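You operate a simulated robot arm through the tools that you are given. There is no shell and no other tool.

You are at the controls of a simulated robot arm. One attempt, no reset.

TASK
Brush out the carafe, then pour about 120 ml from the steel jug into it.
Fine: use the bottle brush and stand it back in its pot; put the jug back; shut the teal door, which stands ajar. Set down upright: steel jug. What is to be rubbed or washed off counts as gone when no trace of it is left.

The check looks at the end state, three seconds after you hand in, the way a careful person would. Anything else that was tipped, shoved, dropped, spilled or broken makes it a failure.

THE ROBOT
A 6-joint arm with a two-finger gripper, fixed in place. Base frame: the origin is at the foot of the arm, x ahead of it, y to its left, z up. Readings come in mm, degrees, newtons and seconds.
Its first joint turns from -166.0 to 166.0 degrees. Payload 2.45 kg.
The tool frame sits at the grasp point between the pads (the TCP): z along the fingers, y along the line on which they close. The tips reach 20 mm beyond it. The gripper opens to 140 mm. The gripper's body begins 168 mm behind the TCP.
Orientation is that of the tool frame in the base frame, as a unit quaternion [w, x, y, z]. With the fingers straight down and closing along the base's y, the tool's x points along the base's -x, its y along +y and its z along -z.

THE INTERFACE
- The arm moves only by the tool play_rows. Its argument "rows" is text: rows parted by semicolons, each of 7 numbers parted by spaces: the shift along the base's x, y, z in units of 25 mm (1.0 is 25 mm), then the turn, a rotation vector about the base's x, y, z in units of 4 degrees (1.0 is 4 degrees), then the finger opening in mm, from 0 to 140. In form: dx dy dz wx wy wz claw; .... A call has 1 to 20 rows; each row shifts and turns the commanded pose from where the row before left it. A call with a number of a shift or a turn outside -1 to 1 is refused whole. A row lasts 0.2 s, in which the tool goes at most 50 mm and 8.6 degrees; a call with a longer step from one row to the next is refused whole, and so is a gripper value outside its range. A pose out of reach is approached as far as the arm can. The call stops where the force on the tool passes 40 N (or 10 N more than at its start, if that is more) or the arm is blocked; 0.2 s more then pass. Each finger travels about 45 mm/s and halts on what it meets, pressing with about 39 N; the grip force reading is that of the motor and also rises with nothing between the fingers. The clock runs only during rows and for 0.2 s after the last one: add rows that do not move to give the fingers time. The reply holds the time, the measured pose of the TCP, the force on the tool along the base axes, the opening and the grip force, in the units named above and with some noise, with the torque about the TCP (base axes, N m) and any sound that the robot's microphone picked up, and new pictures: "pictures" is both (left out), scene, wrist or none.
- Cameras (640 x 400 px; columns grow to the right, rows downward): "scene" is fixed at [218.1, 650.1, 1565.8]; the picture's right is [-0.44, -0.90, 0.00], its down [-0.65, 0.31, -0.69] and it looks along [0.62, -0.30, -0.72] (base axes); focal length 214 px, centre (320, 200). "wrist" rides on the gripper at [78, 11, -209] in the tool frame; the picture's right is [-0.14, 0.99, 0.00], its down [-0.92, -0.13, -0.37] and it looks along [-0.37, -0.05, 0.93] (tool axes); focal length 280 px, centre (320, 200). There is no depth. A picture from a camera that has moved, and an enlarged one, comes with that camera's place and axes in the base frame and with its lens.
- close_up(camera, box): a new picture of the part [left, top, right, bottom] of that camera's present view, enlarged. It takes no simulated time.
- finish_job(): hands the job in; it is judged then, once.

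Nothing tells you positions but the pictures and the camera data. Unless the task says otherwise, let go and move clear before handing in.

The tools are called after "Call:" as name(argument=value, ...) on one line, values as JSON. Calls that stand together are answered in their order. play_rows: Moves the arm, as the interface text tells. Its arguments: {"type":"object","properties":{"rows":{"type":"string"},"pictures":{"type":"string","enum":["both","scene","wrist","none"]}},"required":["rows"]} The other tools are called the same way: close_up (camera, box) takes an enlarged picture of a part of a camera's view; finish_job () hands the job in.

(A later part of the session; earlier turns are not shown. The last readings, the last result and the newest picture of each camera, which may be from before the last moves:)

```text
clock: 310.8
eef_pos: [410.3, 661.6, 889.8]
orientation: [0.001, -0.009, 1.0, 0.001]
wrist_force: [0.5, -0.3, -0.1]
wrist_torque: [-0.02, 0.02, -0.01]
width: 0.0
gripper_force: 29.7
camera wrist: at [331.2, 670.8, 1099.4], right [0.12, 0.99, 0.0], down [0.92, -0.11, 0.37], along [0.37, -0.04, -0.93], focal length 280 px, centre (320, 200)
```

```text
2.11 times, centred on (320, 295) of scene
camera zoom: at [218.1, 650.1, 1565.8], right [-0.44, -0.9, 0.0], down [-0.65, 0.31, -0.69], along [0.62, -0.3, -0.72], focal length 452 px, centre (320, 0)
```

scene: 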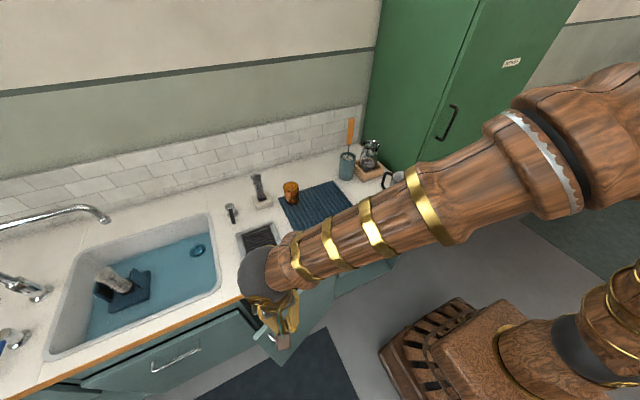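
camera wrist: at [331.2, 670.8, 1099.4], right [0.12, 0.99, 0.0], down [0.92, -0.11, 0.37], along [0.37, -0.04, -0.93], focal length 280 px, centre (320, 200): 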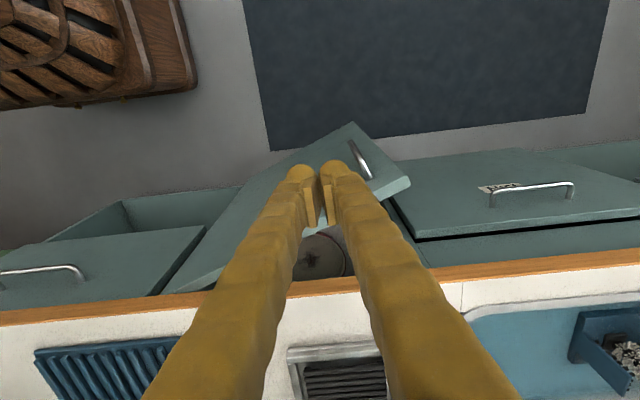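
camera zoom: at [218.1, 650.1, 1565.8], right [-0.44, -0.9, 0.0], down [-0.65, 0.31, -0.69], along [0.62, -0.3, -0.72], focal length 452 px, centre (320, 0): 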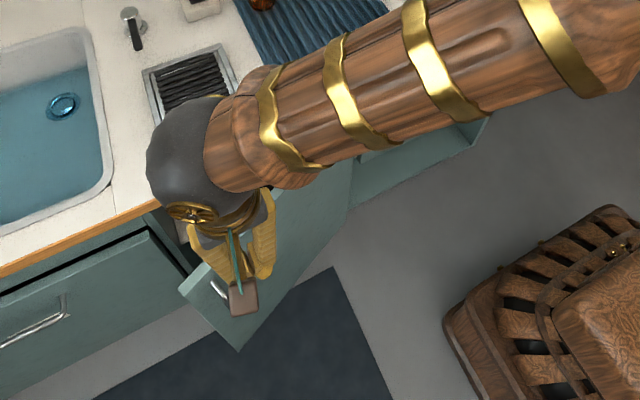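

Call:
play_rows(rows="0 0 -0.9 0 0 0 0; 0 0 -0.9 0 0 0 0; 0 0 -0.9 0 0 0 0; 0 0 -0.9 0 0 0 0; 0 0 -0.9 0 0 0 0; 0 0 -0.9 0 0 0 0; 0 0 -0.9 0 0 0 0; 0 0 -0.9 0 0 0 0; 0 0 -0.9 0 0 0 0; 0 0 -0.9 0 0 0 0; 0 0 -0.9 0 0 0 0; 0 0 0 0 0 0 0; 0 0 0 0 0 0 0", pictures="both")

Call:
close_up(camera="scene", box=[200, 200, 440, 390])

Call:
close_up(camera="wrist", box=[220, 80, 460, 240])

```text
clock: 313.6
eef_pos: [411.3, 660.2, 642.4]
orientation: [0.001, -0.008, 1.0, 0.001]
wrist_force: [-0.5, -0.6, -0.3]
wrist_torque: [0.04, -0.02, -0.01]
width: 0.1
gripper_force: 29.6
camera wrist: at [333.4, 670.3, 852.4], right [0.12, 0.99, 0.0], down [0.92, -0.11, 0.37], along [0.37, -0.04, -0.93], focal length 280 px, centre (320, 200)
```

scene: 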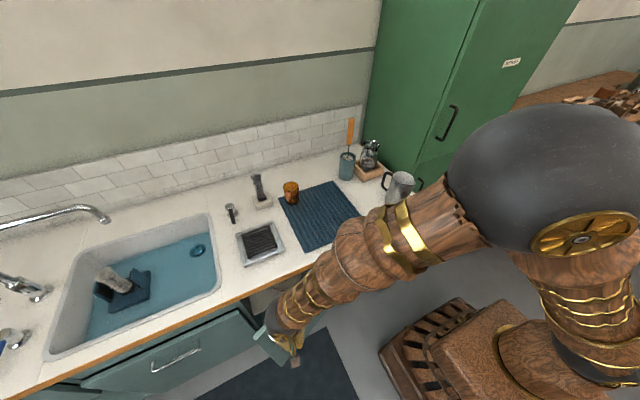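
wrist: 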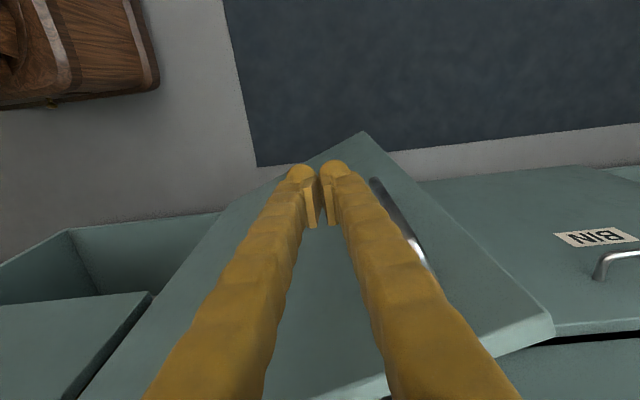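

```text
2.11 times, centred on (320, 295) of scene
camera zoom: at [218.1, 650.1, 1565.8], right [-0.44, -0.9, 0.0], down [-0.65, 0.31, -0.69], along [0.62, -0.3, -0.72], focal length 452 px, centre (320, 0)
```

zoom: 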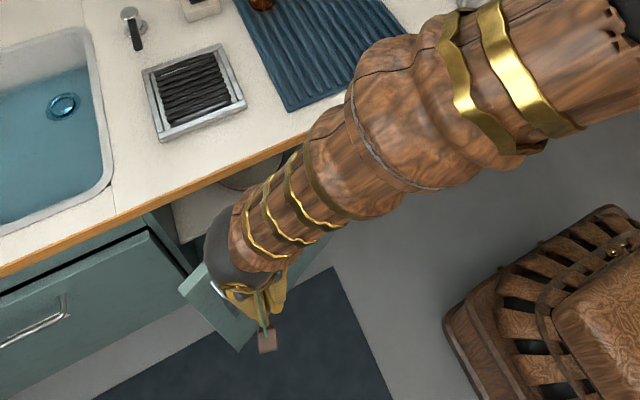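

```text
2.50 times, centred on (340, 160) of wrist
camera zoom: at [333.4, 670.3, 852.4], right [0.12, 0.99, 0.0], down [0.92, -0.11, 0.37], along [0.37, -0.04, -0.93], focal length 701 px, centre (270, 300)
```

zoom: 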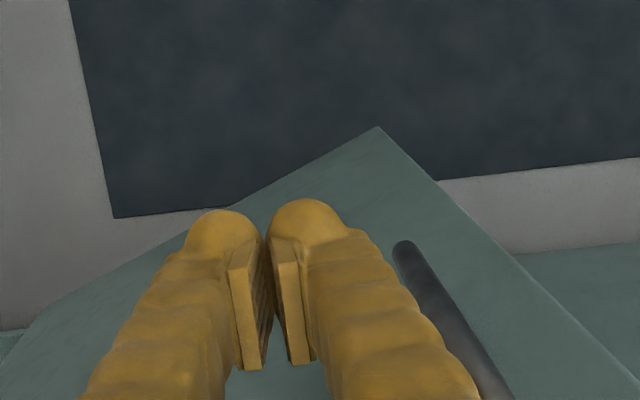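

The fingers are in front of the door face with the handle well to the side. I'll push in +x now.

Call:
play_rows(rows="0.4 0 0 0 0 0 0; 0.4 0 0 0 0 0 0; 0.4 0 0 0 0 0 0; 0.4 0 0 0 0 0 0; 0.4 0 0 0 0 0 0; 0.4 0 0 0 0 0 0; 0 0 0 0 0 0 0", pictures="wrist")

```text
clock: 315.2
eef_pos: [470.8, 661.0, 643.2]
orientation: [0.003, -0.008, 1.0, 0.0]
wrist_force: [0.0, -0.5, -1.0]
wrist_torque: [0.03, -0.02, -0.02]
width: 0.2
gripper_force: 29.6
camera wrist: at [391.7, 670.5, 851.9], right [0.12, 0.99, 0.0], down [0.92, -0.11, 0.37], along [0.37, -0.04, -0.93], focal length 280 px, centre (320, 200)
```

wrist: 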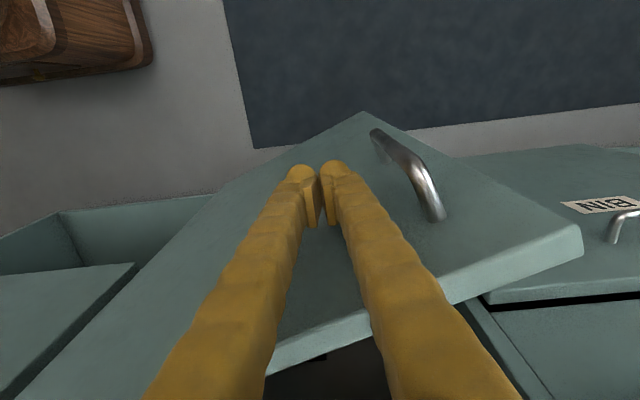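

Call:
play_rows(rows="0.4 0 0 0 0 0 0; 0.4 0 0 0 0 0 0; 0.4 0 0 0 0 0 0; 0.4 0 0 0 0 0 0; 0 0 0 0 0 0 0", pictures="wrist")

```text
clock: 316.4
eef_pos: [509.8, 661.5, 643.4]
orientation: [0.002, -0.009, 1.0, 0.0]
wrist_force: [0.3, -0.6, 0.6]
wrist_torque: [-0.02, 0.0, -0.03]
width: 0.1
gripper_force: 29.5
camera wrist: at [431.1, 670.4, 852.5], right [0.12, 0.99, 0.0], down [0.92, -0.11, 0.37], along [0.37, -0.04, -0.93], focal length 280 px, centre (320, 200)
```

wrist: 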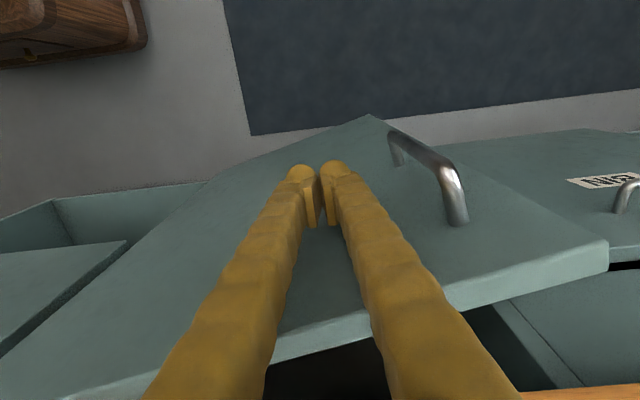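

The door is swinging shut easily. I'll continue pushing toward the frame.

Call:
play_rows(rows="0.3 0 0 0 0 0 0; 0.3 0 0 0 0 0 0; 0.3 0 0 0 0 0 0; 0.2 0 0 0 0 0 0; 0 0 0 0 0 0 0", pictures="both")

Call:
close_up(camera="scene", box=[200, 200, 440, 390])

```text
clock: 317.6
eef_pos: [538.0, 660.9, 644.5]
orientation: [0.001, -0.008, 1.0, 0.0]
wrist_force: [0.1, -0.2, 0.4]
wrist_torque: [0.03, 0.01, 0.0]
width: 0.2
gripper_force: 29.7
camera wrist: at [459.2, 670.8, 852.6], right [0.12, 0.99, 0.0], down [0.92, -0.11, 0.37], along [0.37, -0.04, -0.93], focal length 280 px, centre (320, 200)
```

scene: 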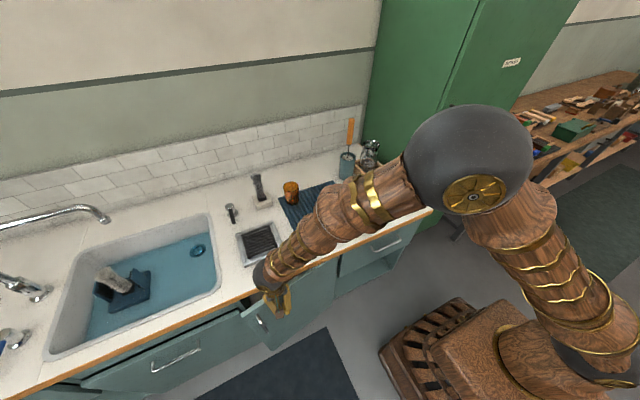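
wrist: 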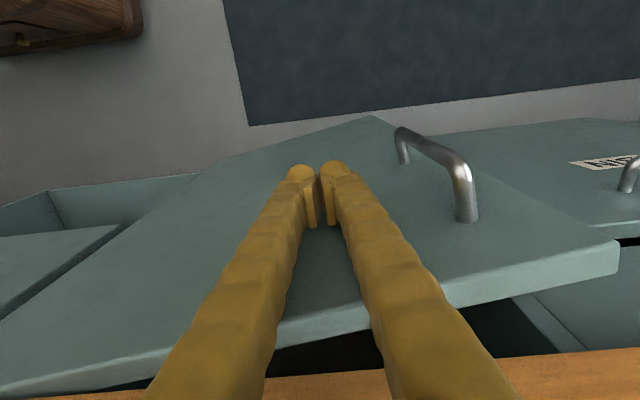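

```text
2.11 times, centred on (320, 295) of scene
camera zoom: at [218.1, 650.1, 1565.8], right [-0.44, -0.9, 0.0], down [-0.65, 0.31, -0.69], along [0.62, -0.3, -0.72], focal length 452 px, centre (320, 0)
```

zoom: 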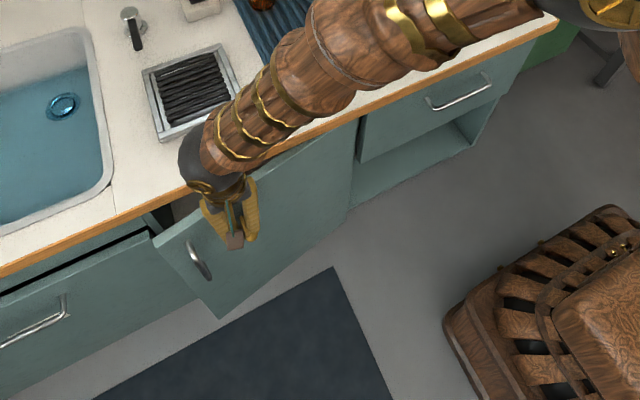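

Call:
play_rows(rows="0.25 0 0 0 0 0 0; 0.25 0 0 0 0 0 0; 0 0 0 0 0 0 0", pictures="none")

Call:
play_rows(rows="0.2 0 0 0 0 0 0; 0 0 0 0 0 0 0", pictures="wrist")

```text
clock: 318.4
eef_pos: [550.3, 661.5, 644.5]
orientation: [0.002, -0.009, 1.0, 0.001]
wrist_force: [0.2, -0.7, -0.3]
wrist_torque: [-0.06, 0.03, -0.01]
width: 0.0
gripper_force: 29.7
```

```text
clock: 319.0
eef_pos: [554.1, 663.2, 644.8]
orientation: [0.002, -0.01, 1.0, 0.001]
wrist_force: [0.2, 0.3, 0.5]
wrist_torque: [0.0, -0.04, -0.01]
width: 0.2
gripper_force: 29.5
camera wrist: at [475.8, 671.6, 853.4], right [0.12, 0.99, 0.0], down [0.92, -0.11, 0.37], along [0.37, -0.04, -0.93], focal length 280 px, centre (320, 200)
```

wrist: 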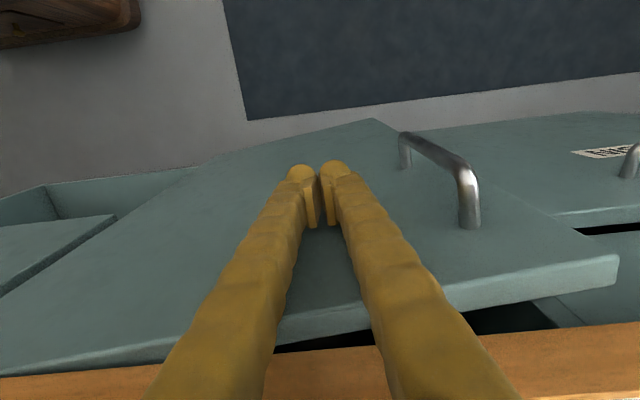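

Call:
play_rows(rows="0.2 0 0 0 0 0 0; 0.16 0 0 0 0 0 0; 0 0 0 0 0 0 0", pictures="none")

Call:
play_rows(rows="0.16 0 0 0 0 0 0; 0.16 0 0 0 0 0 0; 0 0 0 0 0 0 0", pictures="both")

Call:
close_up(camera="scene", box=[200, 200, 440, 390])

```text
clock: 319.8
eef_pos: [562.5, 662.5, 644.2]
orientation: [0.003, -0.009, 1.0, 0.0]
wrist_force: [-0.6, -0.4, -0.3]
wrist_torque: [0.02, -0.02, -0.02]
width: 0.0
gripper_force: 28.8
```

```text
clock: 320.6
eef_pos: [572.8, 661.4, 642.8]
orientation: [0.002, -0.009, 1.0, 0.0]
wrist_force: [0.1, -0.5, -0.4]
wrist_torque: [0.04, -0.01, -0.03]
width: 0.0
gripper_force: 29.6
camera wrist: at [492.9, 671.0, 852.6], right [0.12, 0.99, 0.0], down [0.92, -0.11, 0.37], along [0.37, -0.04, -0.93], focal length 280 px, centre (320, 200)
```

scene: 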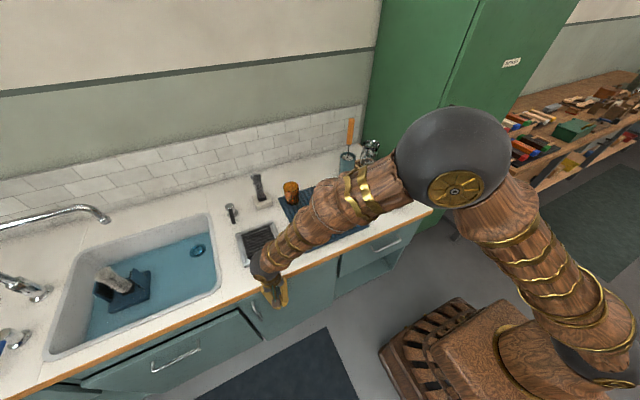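
wrist: 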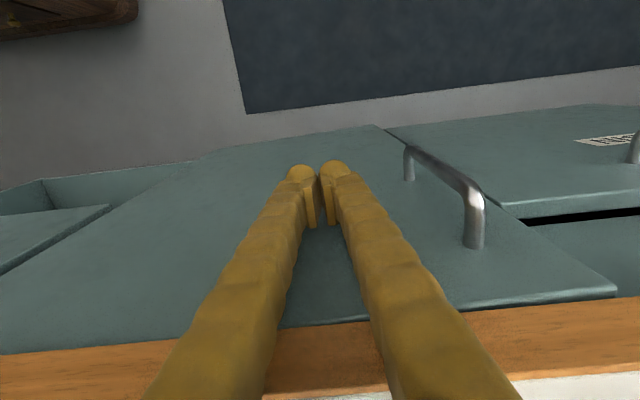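

```text
2.11 times, centred on (320, 295) of scene
camera zoom: at [218.1, 650.1, 1565.8], right [-0.44, -0.9, 0.0], down [-0.65, 0.31, -0.69], along [0.62, -0.3, -0.72], focal length 452 px, centre (320, 0)
```

zoom: 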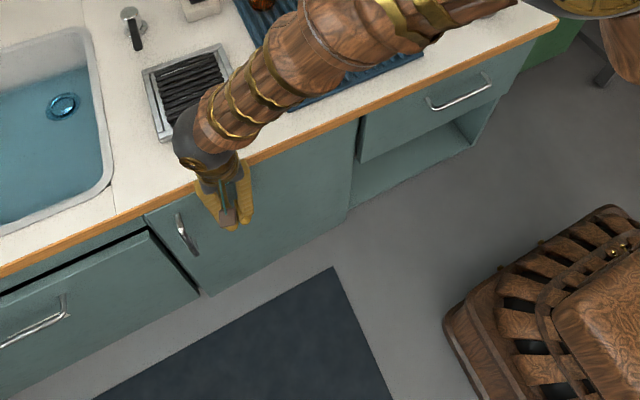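

Call:
play_rows(rows="0.12 0 0 0 0 0 0; 0.12 0 0 0 0 0 0; 0 0 0 0 0 0 0", pictures="none")

Call:
play_rows(rows="0.12 0 0 0 0 0 0; 0.08 0 0 0 0 0 0; 0 0 0 0 0 0 0", pictures="wrist")

```text
clock: 321.4
eef_pos: [577.9, 661.4, 642.5]
orientation: [0.002, -0.009, 1.0, 0.0]
wrist_force: [0.2, -0.3, -0.4]
wrist_torque: [-0.03, -0.03, 0.0]
width: 0.4
gripper_force: 29.6
```

```text
clock: 322.2
eef_pos: [582.7, 661.6, 642.7]
orientation: [0.001, -0.008, 1.0, 0.0]
wrist_force: [-0.1, -0.1, -0.8]
wrist_torque: [-0.01, 0.0, 0.03]
width: 0.2
gripper_force: 29.6
camera wrist: at [504.1, 670.9, 852.6], right [0.12, 0.99, 0.0], down [0.92, -0.11, 0.37], along [0.37, -0.04, -0.93], focal length 280 px, centre (320, 200)
```

wrist: 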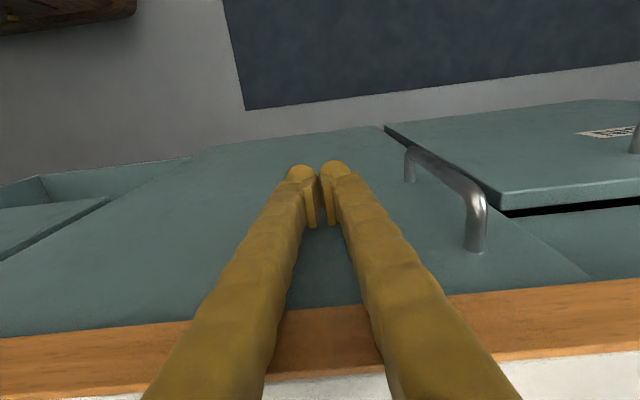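

Call:
play_rows(rows="0.1 0 0 0 0 0 0; 0 0 0 0 0 0 0", pictures="none")

Call:
play_rows(rows="0.1 0 0 0 0 0 0; 0 0 0 0 0 0 0", pictures="none")

Call:
play_rows(rows="0.1 0 0 0 0 0 0; 0 0 0 0 0 0 0", pictures="both")

Call:
close_up(camera="scene", box=[200, 230, 400, 380])

```text
clock: 322.8
eef_pos: [584.8, 661.7, 642.8]
orientation: [0.003, -0.009, 1.0, 0.0]
wrist_force: [-0.6, 1.2, -0.2]
wrist_torque: [-0.02, 0.03, -0.01]
width: 0.0
gripper_force: 29.6
```

```text
clock: 323.4
eef_pos: [588.0, 662.4, 643.6]
orientation: [0.002, -0.009, 1.0, 0.0]
wrist_force: [0.6, -0.8, -0.2]
wrist_torque: [0.01, 0.01, 0.0]
width: 0.0
gripper_force: 29.5
```

```text
clock: 324.0
eef_pos: [588.8, 661.3, 643.8]
orientation: [0.002, -0.01, 1.0, 0.0]
wrist_force: [-15.0, 1.3, 2.4]
wrist_torque: [-0.21, -1.67, -0.49]
width: 0.0
gripper_force: 29.6
camera wrist: at [511.2, 670.9, 852.3], right [0.12, 0.99, 0.0], down [0.92, -0.11, 0.37], along [0.37, -0.04, -0.93], focal length 280 px, centre (320, 200)
```

scene: 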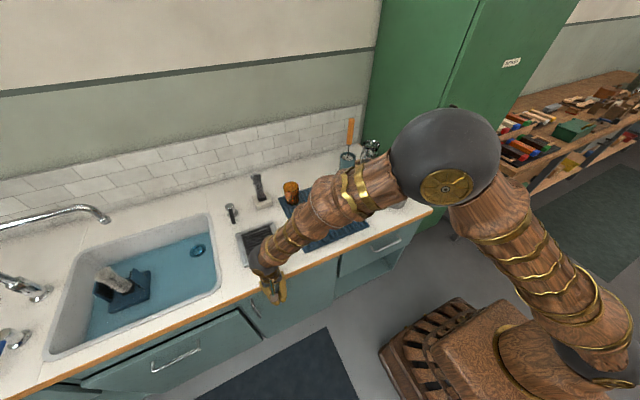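
wrist: 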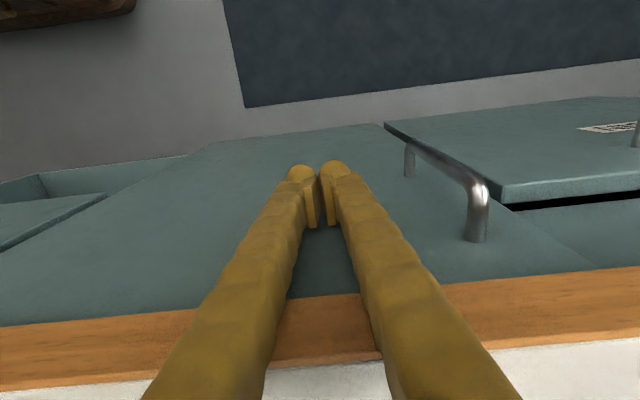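

```text
2.67 times, centred on (300, 305) of scene
camera zoom: at [218.1, 650.1, 1565.8], right [-0.44, -0.9, 0.0], down [-0.65, 0.31, -0.69], along [0.62, -0.3, -0.72], focal length 572 px, centre (373, -80)
```

zoom: 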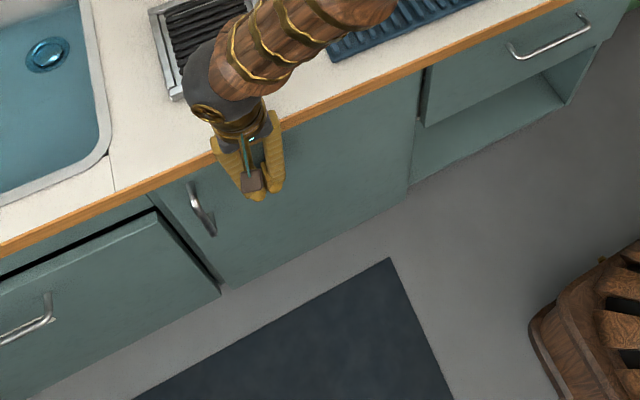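

The last 15 N was the finger touching the counter's front edge (contact about 110 mm above the TCP), not the door. I'll back off and check how far the door still is from shut.

Call:
play_rows(rows="-0.4 0 0 0 0 0 0; -0.8 0 0 0 0 0 0; -0.8 0 0 0 0 0 0; -0.8 0 0 0 0 0 0; -0.8 0 0 0 0 0 0; -0.8 0 0 0 0 0 0; -0.8 0 0 0 0 0 0; 0 0 0 0 0 0 0", pictures="both")

Call:
close_up(camera="wrist", box=[100, 100, 640, 400])

Call:
close_up(camera="scene", box=[220, 230, 380, 360])

```text
clock: 325.8
eef_pos: [458.5, 661.9, 643.1]
orientation: [0.002, -0.008, 1.0, 0.0]
wrist_force: [0.5, -0.1, -0.7]
wrist_torque: [0.03, 0.03, -0.02]
width: 0.1
gripper_force: 29.5
camera wrist: at [380.8, 671.6, 852.3], right [0.12, 0.99, 0.0], down [0.92, -0.11, 0.37], along [0.37, -0.04, -0.93], focal length 280 px, centre (320, 200)
```

scene: 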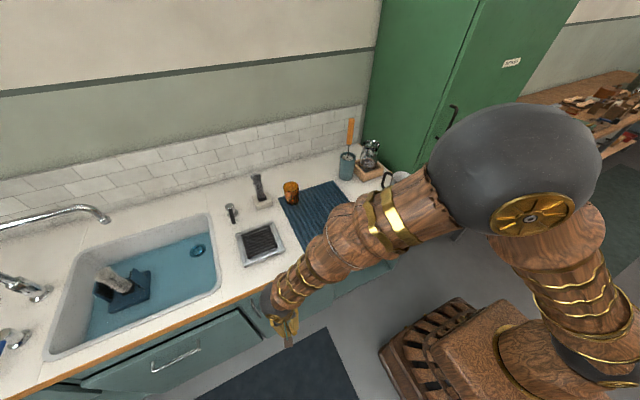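
wrist: 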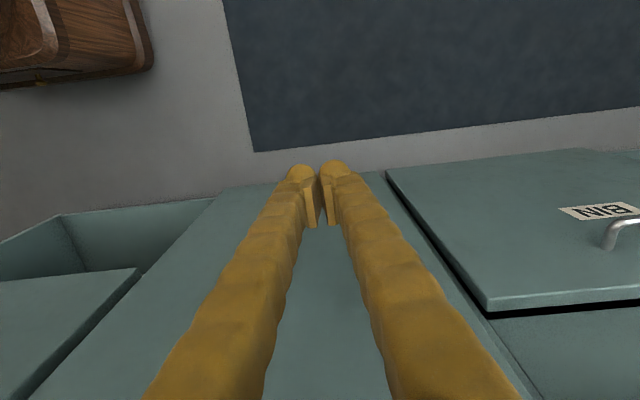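

```text
1.19 times, centred on (370, 250) of wrist
camera zoom: at [380.8, 671.6, 852.3], right [0.12, 0.99, 0.0], down [0.92, -0.11, 0.37], along [0.37, -0.04, -0.93], focal length 332 px, centre (261, 141)
```

zoom: 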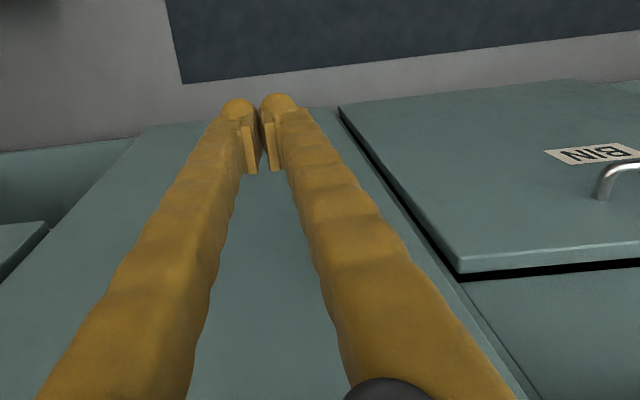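

```text
3.08 times, centred on (300, 295) of scene
camera zoom: at [218.1, 650.1, 1565.8], right [-0.44, -0.9, 0.0], down [-0.65, 0.31, -0.69], along [0.62, -0.3, -0.72], focal length 660 px, centre (382, -92)
```

zoom: 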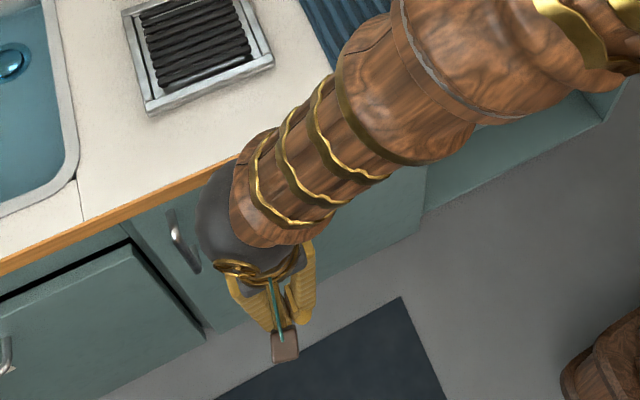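

Call:
play_rows(rows="-0.8 0.4 0.6 0 0 0 0; -0.8 0.4 0.6 0 0 0 0; -0.8 0.4 0.6 0 0 0 0; -0.8 0.4 0.6 0 0 0 0; 0 0 0.6 0 0 0 0; 0 0 0 0 0 0 0", pictures="both")

Call:
close_up(camera="wrist", box=[340, 160, 560, 340])

Call:
close_up(camera="scene", box=[220, 250, 320, 360])

```text
clock: 327.2
eef_pos: [379.4, 702.5, 718.3]
orientation: [0.002, -0.009, 1.0, 0.0]
wrist_force: [-0.2, -0.9, -0.4]
wrist_torque: [-0.01, -0.01, 0.0]
width: 0.2
gripper_force: 30.0
camera wrist: at [301.9, 711.4, 927.1], right [0.12, 0.99, 0.0], down [0.92, -0.11, 0.37], along [0.37, -0.04, -0.93], focal length 280 px, centre (320, 200)
```

scene: 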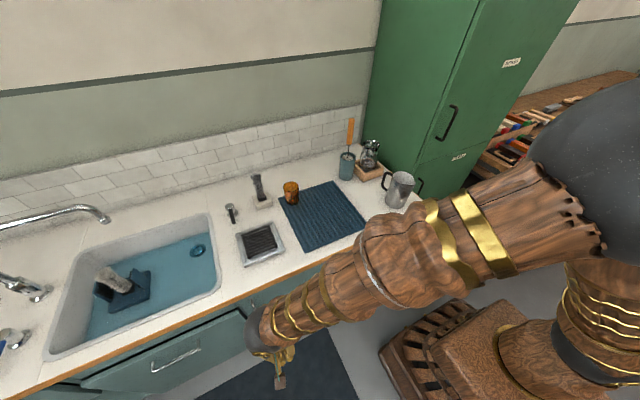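
wrist: 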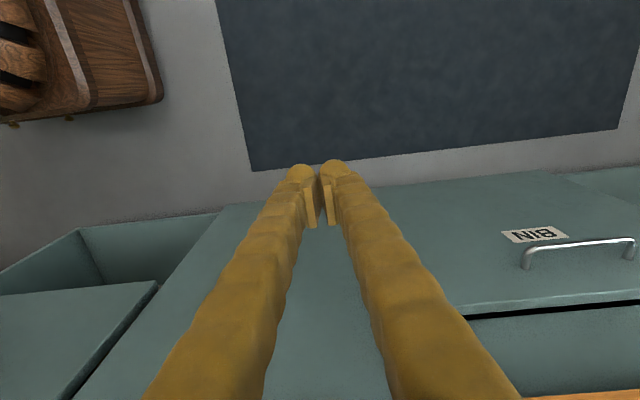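

```text
2.22 times, centred on (450, 250) of wrist
camera zoom: at [301.9, 711.4, 927.1], right [0.12, 0.99, 0.0], down [0.92, -0.11, 0.37], along [0.37, -0.04, -0.93], focal length 623 px, centre (31, 89)
```

zoom: 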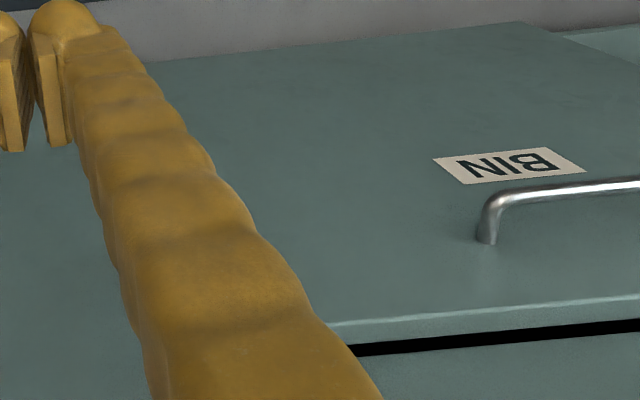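

```text
3.64 times, centred on (270, 305) of scene
camera zoom: at [218.1, 650.1, 1565.8], right [-0.44, -0.9, 0.0], down [-0.65, 0.31, -0.69], along [0.62, -0.3, -0.72], focal length 780 px, centre (502, -182)
```

zoom: 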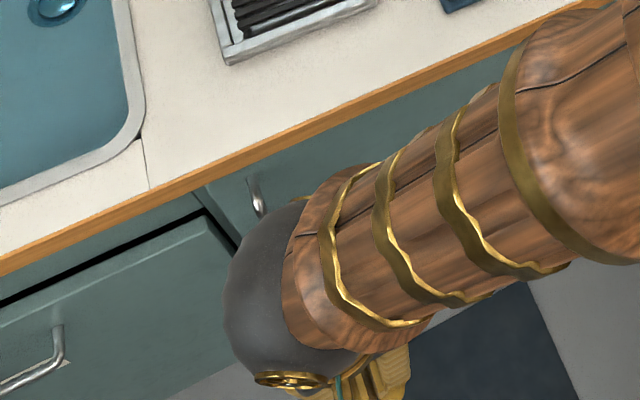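

Call:
play_rows(rows="0 0 1 0 0 0 0; 0 0 1 0 0 0 0; 0 0 1 0 0 0 0; 0 0 1 0 0 0 0; 0 0 1 0 0 0 0; 0 -0.5 1 0 0 0 0; 0 -0.9 1 0 0 0 0; 0 -0.9 1 0 0 0 0; 0 -0.9 1 0 0 0 0; 0 -0.9 1 0 0 0 0; 0 -0.9 1 0 0 0 0; 0 -0.9 1 0 0 0 0; 0 -0.9 1 0 0 0 0; 0 -0.9 1 0 0 0 0; 0 -0.9 1 0 0 0 0; 0 -0.9 1 0 0 0 0; 0 -0.9 1 0 0 0 0; 0 -0.9 0.5 0 0 0 0; 0 -0.9 0 0 0 0 0; 0 0 0 0 0 0 0", pictures="both")

Call:
close_up(camera="scene", box=[220, 250, 320, 360])

Call:
close_up(camera="scene", box=[200, 220, 440, 390])

```text
clock: 331.4
eef_pos: [384.0, 396.2, 1159.6]
orientation: [0.002, -0.009, 1.0, 0.001]
wrist_force: [0.5, -0.3, -0.3]
wrist_torque: [0.0, -0.02, 0.01]
width: 0.0
gripper_force: 29.5
camera wrist: at [303.9, 406.2, 1367.0], right [0.12, 0.99, 0.0], down [0.92, -0.11, 0.37], along [0.37, -0.04, -0.93], focal length 280 px, centre (320, 200)
```

scene: 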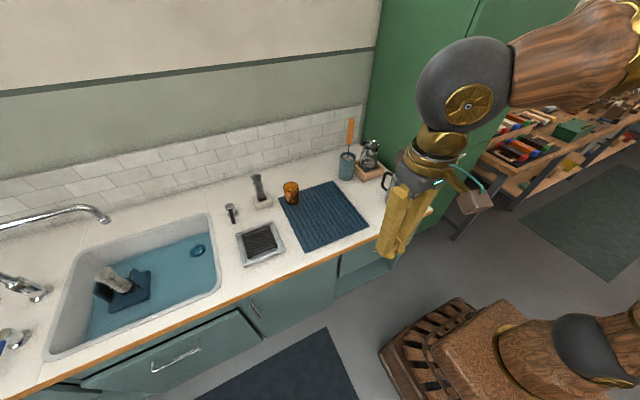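
wrist: 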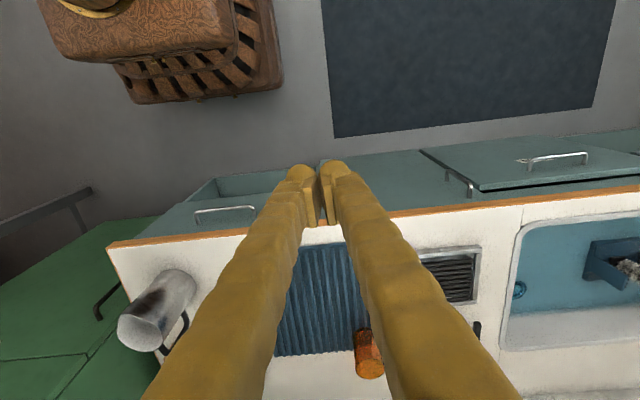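

```text
3.64 times, centred on (270, 305) of scene
camera zoom: at [218.1, 650.1, 1565.8], right [-0.44, -0.9, 0.0], down [-0.65, 0.31, -0.69], along [0.62, -0.3, -0.72], focal length 780 px, centre (502, -182)
```

zoom: 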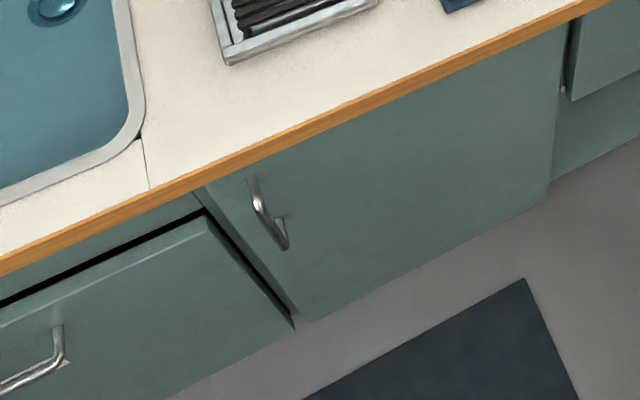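

```text
2.35 times, centred on (320, 305) of scene
camera zoom: at [218.1, 650.1, 1565.8], right [-0.44, -0.9, 0.0], down [-0.65, 0.31, -0.69], along [0.62, -0.3, -0.72], focal length 505 px, centre (320, -47)
```

zoom: 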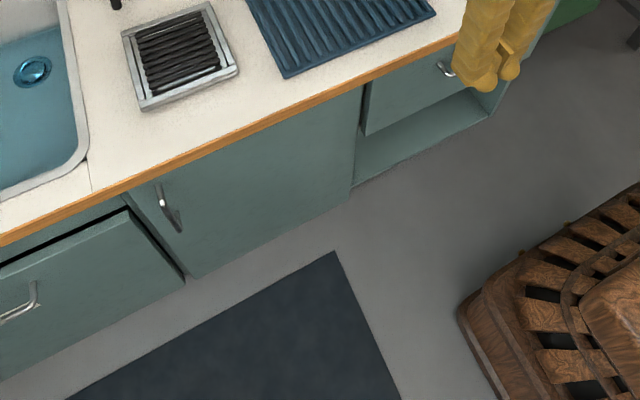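

The door looks almost flush, but I want it firmly shut. I'll push it with pitched fingertips below the counter edge so only the door is touched.

Call:
play_rows(rows="0.1 0.947 -0.6 0 -0.9375 0 0; 0.1 0.947 -0.6 0 -0.9375 0 0; 0.1 0.947 -0.6 0 -0.9375 0 0; 0.1 0.947 -0.6 0 -0.9375 0 0; 0.1 0.947 -0.6 0 -0.9375 0 0; 0.1 0.947 -0.6 0 -0.9375 0 0; 0.1 0.947 -0.6 0 -0.9375 0 0; 0.1 0.947 -0.6 0 -0.9375 0 0; 0.1 0.947 -0.6 0 -0.9375 0 0; 0.1 0.947 -0.6 0 -0.9375 0 0; 0.1 0.947 -0.6 0 -0.9375 0 0; 0.1 0.947 -0.6 0 -0.9375 0 0; 0 0 -0.9 0 0 0 0; 0 0 -0.9 0 0 0 0; 0 0 -0.9 0 0 0 0; 0 0 -0.9 0 0 0 0; 0 0 -0.9 0 0 0 0; 0 0 -0.9 0 0 0 0; 0 0 0 0 0 0 0", pictures="both")

```text
clock: 333.3
eef_pos: [419.0, 557.4, 1154.5]
orientation: [0.304, 0.038, 0.949, 0.073]
wrist_force: [-0.7, 0.8, 0.3]
wrist_torque: [-0.02, -0.01, -0.02]
width: 0.0
gripper_force: 29.4
stopped in row 9: the arm was blocked; the commanded pose is now the measured one
camera wrist: at [235.6, 553.0, 1279.8], right [0.14, 0.96, 0.24], down [0.53, -0.28, 0.8], along [0.84, 0.02, -0.55], focal length 280 px, centre (320, 200)
```

scene: 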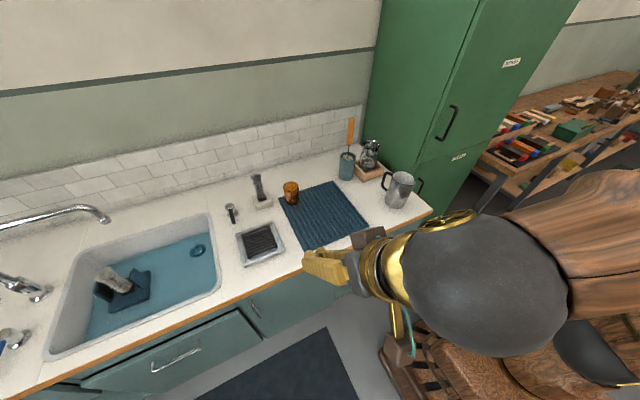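
wrist: 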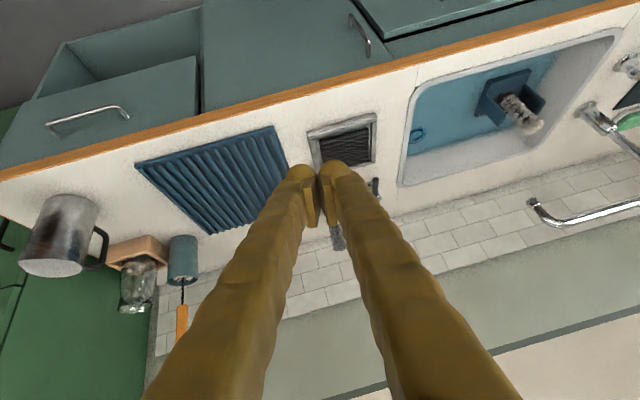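

The arm bound up in that orientation, since the tool was pointing far off the arm's plane. I'll restore the tool to straight down and approach the door with the tool yawed outward along the arm's own direction.

Call:
play_rows(rows="-0.1 -0.3 0 -0.213 0.888 0.11 0; -0.1 -0.3 0 -0.213 0.888 0.11 0; -0.1 -0.3 0 -0.213 0.888 0.11 0; -0.1 -0.3 0 -0.213 0.888 0.11 0; -0.1 -0.3 0 -0.213 0.888 0.11 0; -0.1 -0.3 0 -0.213 0.888 0.11 0; -0.1 -0.3 0 -0.213 0.888 0.11 0; -0.1 -0.3 0 -0.213 0.888 0.11 0; -0.1 -0.3 0 -0.213 0.888 0.11 0; -0.1 -0.3 0 -0.213 0.888 0.11 0; 0 0 0 0 0 0 0; 0 0 0 0 0 0 0", pictures="none")

```text
clock: 335.9
eef_pos: [390.8, 485.1, 1146.6]
orientation: [-0.003, -0.007, 1.0, -0.003]
wrist_force: [0.6, 0.8, 0.2]
wrist_torque: [0.02, -0.01, 0.01]
width: 0.0
gripper_force: 29.5
```

Call:
play_rows(rows="0.1 0.2 -0.6 0 0 0.946 0; 0.1 0.2 -0.8 0 0 0.946 0; 0.1 0.2 -0.8 0 0 0.946 0; 0.1 0.2 -0.8 0 0 0.946 0; 0.1 0.2 -0.8 0 0 0.946 0; 0.1 0.2 -0.8 0 0 0.946 0; 0.1 0.2 -0.8 0 0 0.946 0; 0.1 0.2 -0.8 0 0 0.946 0; 0.1 0.2 -0.8 0 0 0.946 0; 0.1 0.2 -0.8 0 0 0.946 0; 0.1 0.2 -0.8 0 0 0.946 0; 0.1 0.2 -0.8 0 0 0.946 0; 0.1 0.2 -0.8 0 0 0.946 0; 0 0 0 0 0 0 0; 0 0 0 0 0 0 0", pictures="none")

Call:
play_rows(rows="0.1 0.2 -0.4 0.766 -0.643 0 0; 0.1 0.2 -0.4 0.766 -0.643 0 0; 0.1 0.2 -0.4 0.766 -0.643 0 0; 0.1 0.2 -0.4 0.766 -0.643 0 0; 0.1 0.2 -0.4 0.766 -0.643 0 0; 0.1 0.2 -0.4 0.766 -0.643 0 0; 0 0 0 0 0 0 0", pictures="both")

```text
clock: 339.1
eef_pos: [422.4, 551.7, 890.2]
orientation: [-0.003, -0.421, 0.907, -0.004]
wrist_force: [-0.4, 0.2, -1.0]
wrist_torque: [-0.02, -0.01, 0.04]
width: 0.0
gripper_force: 29.5
```

```text
clock: 340.7
eef_pos: [437.8, 581.2, 830.9]
orientation: [0.186, -0.412, 0.888, 0.085]
wrist_force: [-0.3, -0.1, 0.4]
wrist_torque: [0.02, -0.04, 0.02]
width: 0.0
gripper_force: 30.0
camera wrist: at [329.8, 470.5, 990.4], right [-0.67, 0.74, 0.05], down [0.55, 0.45, 0.71], along [0.5, 0.5, -0.71], focal length 280 px, centre (320, 200)
```

scene: 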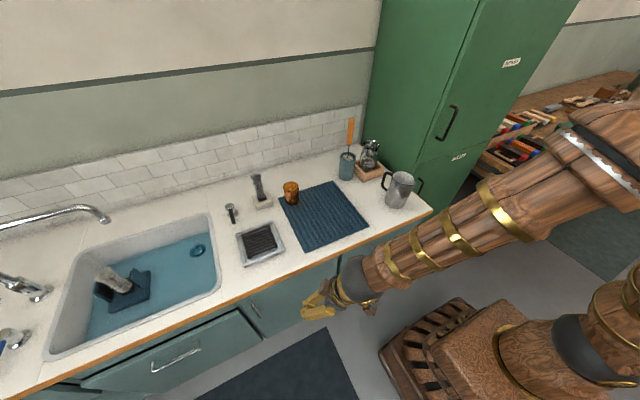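
wrist: 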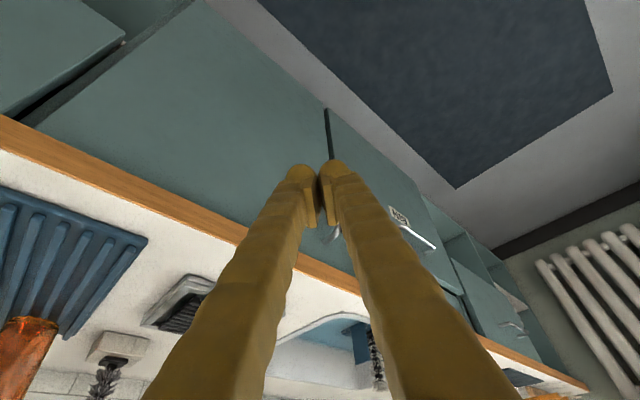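

Call:
play_rows(rows="0.1 0.276 -0.84 0.406 -0.341 0 0; 0.1 0.276 -0.84 0.406 -0.341 0 0; 0.1 0.276 -0.84 0.406 -0.341 0 0; 0.1 0.276 -0.84 0.406 -0.341 0 0; 0.1 0.276 -0.84 0.406 -0.341 0 0; 0.1 0.276 -0.84 0.406 -0.341 0 0; 0.1 0.276 -0.84 0.406 -0.341 0 0; 0.1 0.276 -0.84 0.406 -0.341 0 0; 0.1 0.276 -0.84 0.406 -0.341 0 0; 0.1 0.276 -0.84 0.406 -0.341 0 0; 0 0 0 0 0 0 0; 0 0 0 0 0 0 0", pictures="both")

Call:
close_up(camera="wrist", box=[160, 60, 500, 260])

Call:
close_up(camera="scene", box=[220, 230, 400, 370])

```text
clock: 343.3
eef_pos: [469.8, 639.8, 666.6]
orientation: [0.332, -0.393, 0.849, 0.118]
wrist_force: [-0.2, 0.5, 0.3]
wrist_torque: [-0.02, -0.01, -0.01]
width: 0.1
gripper_force: 29.5
out of reach, approached as far as the arm can: row 1, 2, 3, 8, 9, 10
camera wrist: at [327.0, 504.9, 772.1], right [-0.67, 0.74, 0.03], down [0.36, 0.29, 0.89], along [0.65, 0.61, -0.46], focal length 280 px, centre (320, 200)
```

scene: 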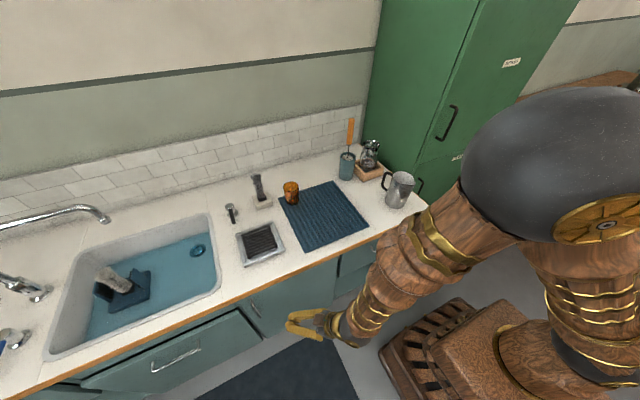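
wrist: 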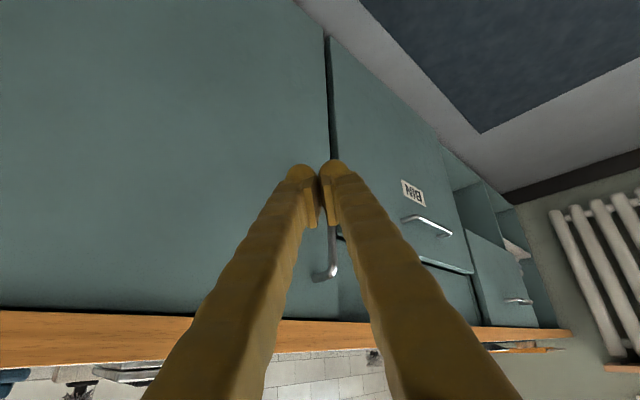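

```text
1.88 times, centred on (330, 160) of wrist
camera zoom: at [327.0, 504.9, 772.1], right [-0.67, 0.74, 0.03], down [0.36, 0.29, 0.89], along [0.65, 0.61, -0.46], focal length 528 px, centre (301, 275)
```

zoom: 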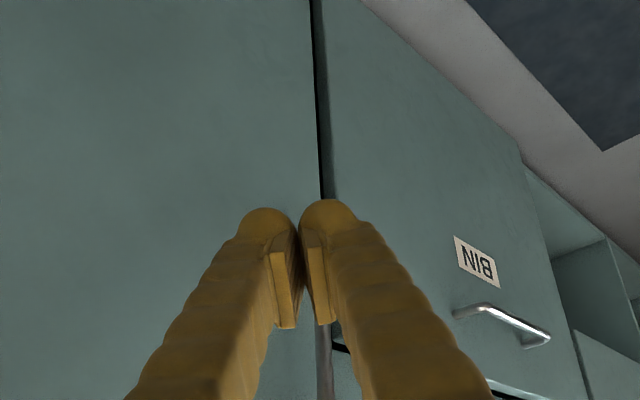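

```text
2.86 times, centred on (310, 300) of scene
camera zoom: at [218.1, 650.1, 1565.8], right [-0.44, -0.9, 0.0], down [-0.65, 0.31, -0.69], along [0.62, -0.3, -0.72], focal length 613 px, centre (349, -86)
```

zoom: 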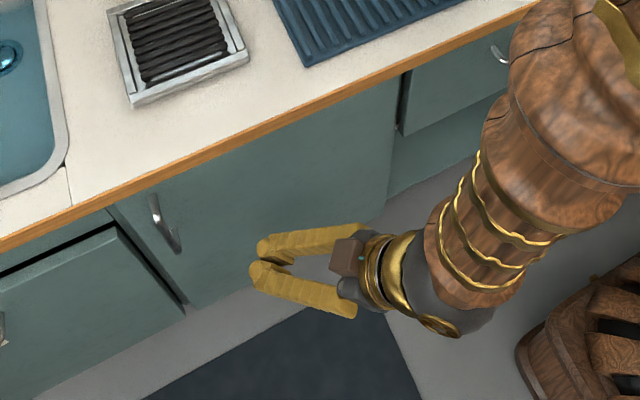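

The wrist view shows the door sitting slightly behind the BIN front, nearly flush. I'll ease the fingertips against it and push gently to confirm it is fully shut.

Call:
play_rows(rows="0.4 0.4 -0.4 0 0 0 0; 0.4 0.4 -0.4 0 0 0 0; 0.4 0.4 -0.4 0 0 0 0; 0.4 0.4 -0.4 0 0 0 0; 0 0 0 0 0 0 0; 0 0 0 0 0 0 0", pictures="none")

Call:
play_rows(rows="0.4 0 0 0 0 0 0; 0.4 0 0 0 0 0 0; 0.3 0 0 0 0 0 0; 0 0 0 0 0 0 0", pictures="wrist")

```text
clock: 344.7
eef_pos: [507.9, 697.6, 640.5]
orientation: [0.332, -0.388, 0.851, 0.125]
wrist_force: [0.4, 0.1, 0.8]
wrist_torque: [0.02, 0.01, -0.01]
width: 0.0
gripper_force: 29.9
out of reach, approached as far as the arm can: row 1, 2, 3, 4
```

```text
clock: 345.7
eef_pos: [519.9, 711.6, 644.2]
orientation: [0.331, -0.383, 0.853, 0.127]
wrist_force: [-0.2, -0.1, 0.3]
wrist_torque: [-0.01, 0.04, 0.0]
width: 0.1
gripper_force: 29.6
out of reach, approached as far as the arm can: row 1, 2, 3
camera wrist: at [377.5, 575.7, 749.1], right [-0.67, 0.74, 0.06], down [0.37, 0.26, 0.89], along [0.65, 0.61, -0.45], focal length 280 px, centre (320, 200)
```

wrist: 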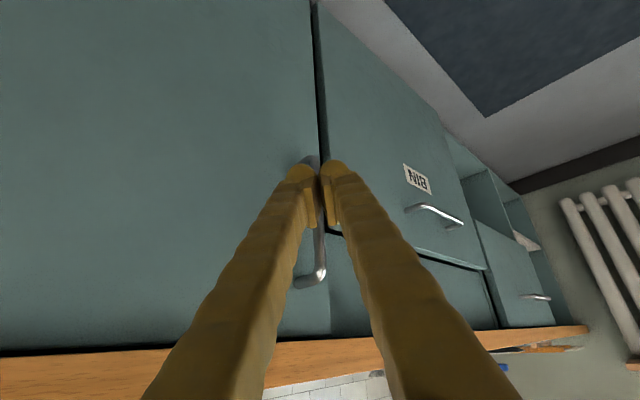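

Call:
play_rows(rows="-0.4 -0.4 0 0 0 -0.893 0; -0.4 -0.4 0 0 0 -0.893 0; 0 -0.4 0 0 0 -0.893 0; 0 0 0 0 0 -0.893 0; 0 0 0 0 0 -0.893 0; 0 0 0 0 0 -0.893 0; 0 0 0 0 0 -0.893 0; 0 0 0 0 0 0 0; 0 0 0 0 0 0 0", pictures="wrist")

```text
clock: 347.7
eef_pos: [500.5, 680.9, 644.2]
orientation: [0.351, -0.194, 0.914, 0.058]
wrist_force: [-0.3, -0.1, 0.6]
wrist_torque: [-0.02, 0.01, 0.01]
width: 0.0
gripper_force: 29.5
camera wrist: at [314.8, 615.8, 748.9], right [-0.3, 0.95, 0.06], down [0.45, 0.08, 0.89], along [0.84, 0.29, -0.45], focal length 280 px, centre (320, 200)
```

wrist: 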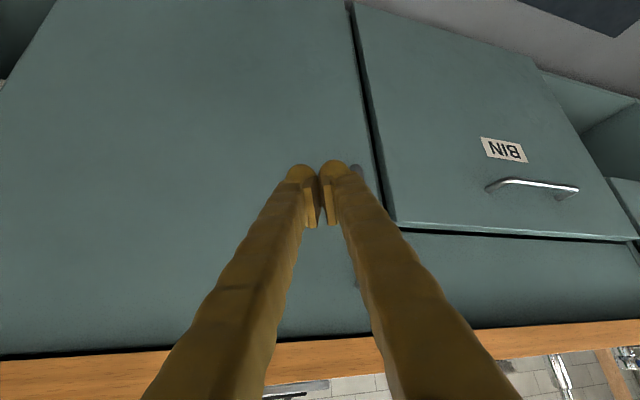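

Call:
play_rows(rows="0.4 0 0 0 0 0 0; 0.4 0 0 0 0 0 0; 0.4 0 0 0 0 0 0; 0.4 0 0 0 0 0 0; 0.3 0 0 0 0 0 0; 0 0 0 0 0 0 0; 0 0 0 0 0 0 0", pictures="none")

Call:
play_rows(rows="0.16 0 0 0 0 0 0; 0.16 0 0 0 0 0 0; 0 0 0 0 0 0 0; 0 0 0 0 0 0 0", pictures="wrist")

```text
clock: 349.3
eef_pos: [549.3, 680.2, 645.0]
orientation: [0.35, -0.195, 0.914, 0.058]
wrist_force: [0.0, -0.1, 0.2]
wrist_torque: [0.0, -0.01, 0.01]
width: 0.1
gripper_force: 29.1
```

```text
clock: 350.3
eef_pos: [557.0, 679.8, 645.8]
orientation: [0.35, -0.194, 0.914, 0.058]
wrist_force: [-0.1, -0.4, 0.2]
wrist_torque: [0.01, -0.01, 0.01]
width: 0.0
gripper_force: 29.7
camera wrist: at [370.3, 615.5, 749.2], right [-0.3, 0.95, 0.06], down [0.45, 0.08, 0.89], along [0.84, 0.29, -0.45], focal length 280 px, centre (320, 200)
```

wrist: 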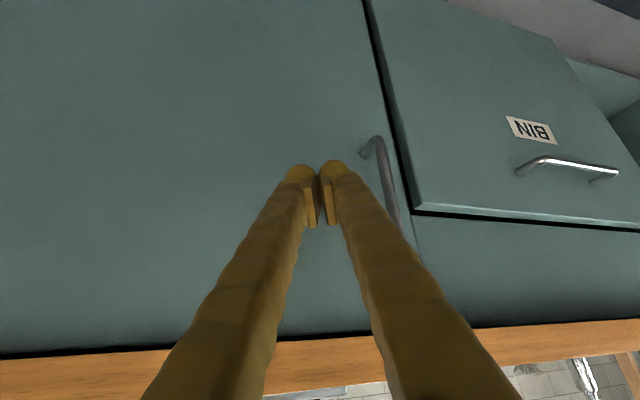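

Call:
play_rows(rows="0.16 0 0 0 0 0 0; 0.16 0 0 0 0 0 0; 0 0 0 0 0 0 0", pictures="none")

Call:
play_rows(rows="0.12 0 0 0 0 0 0; 0.12 0 0 0 0 0 0; 0 0 0 0 0 0 0", pictures="none")

Call:
play_rows(rows="0.1 0 0 0 0 0 0; 0.1 0 0 0 0 0 0; 0 0 0 0 0 0 0", pictures="none")

Call:
play_rows(rows="0.1 0 0 0 0 0 0; 0 0 0 0 0 0 0", pictures="both")

```text
clock: 351.1
eef_pos: [564.5, 681.2, 644.8]
orientation: [0.35, -0.195, 0.914, 0.059]
wrist_force: [-0.3, -1.4, -0.3]
wrist_torque: [-0.01, 0.0, -0.01]
width: 0.0
gripper_force: 29.2
```

```text
clock: 351.9
eef_pos: [571.5, 680.1, 646.3]
orientation: [0.35, -0.194, 0.915, 0.057]
wrist_force: [-0.4, -0.6, -0.1]
wrist_torque: [-0.01, 0.02, 0.0]
width: 0.1
gripper_force: 29.4
```

```text
clock: 352.7
eef_pos: [575.4, 679.6, 645.0]
orientation: [0.351, -0.194, 0.914, 0.058]
wrist_force: [-0.1, 0.2, 0.1]
wrist_torque: [0.0, 0.0, 0.0]
width: 0.1
gripper_force: 29.3
```

```text
clock: 353.3
eef_pos: [579.0, 680.2, 645.6]
orientation: [0.351, -0.194, 0.914, 0.058]
wrist_force: [-0.4, 0.4, -0.8]
wrist_torque: [-0.03, -0.01, 0.0]
width: 0.0
gripper_force: 29.4
camera wrist: at [392.5, 615.5, 749.3], right [-0.3, 0.95, 0.06], down [0.45, 0.08, 0.89], along [0.84, 0.29, -0.45], focal length 280 px, centre (320, 200)
```

scene: 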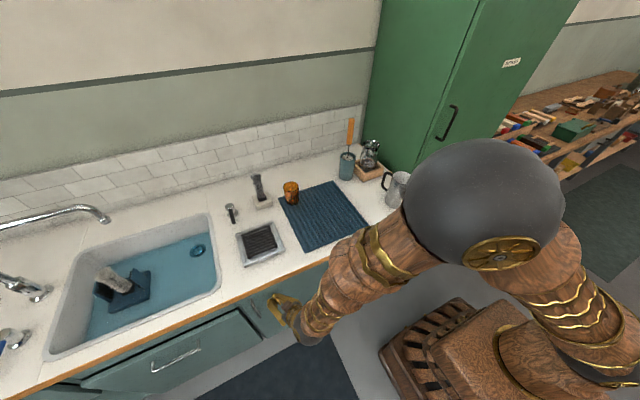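
wrist: 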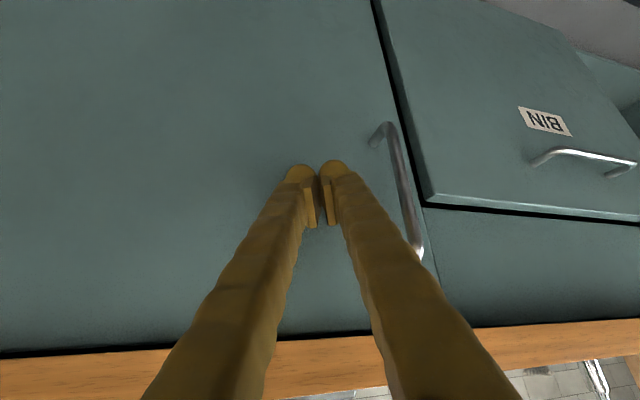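

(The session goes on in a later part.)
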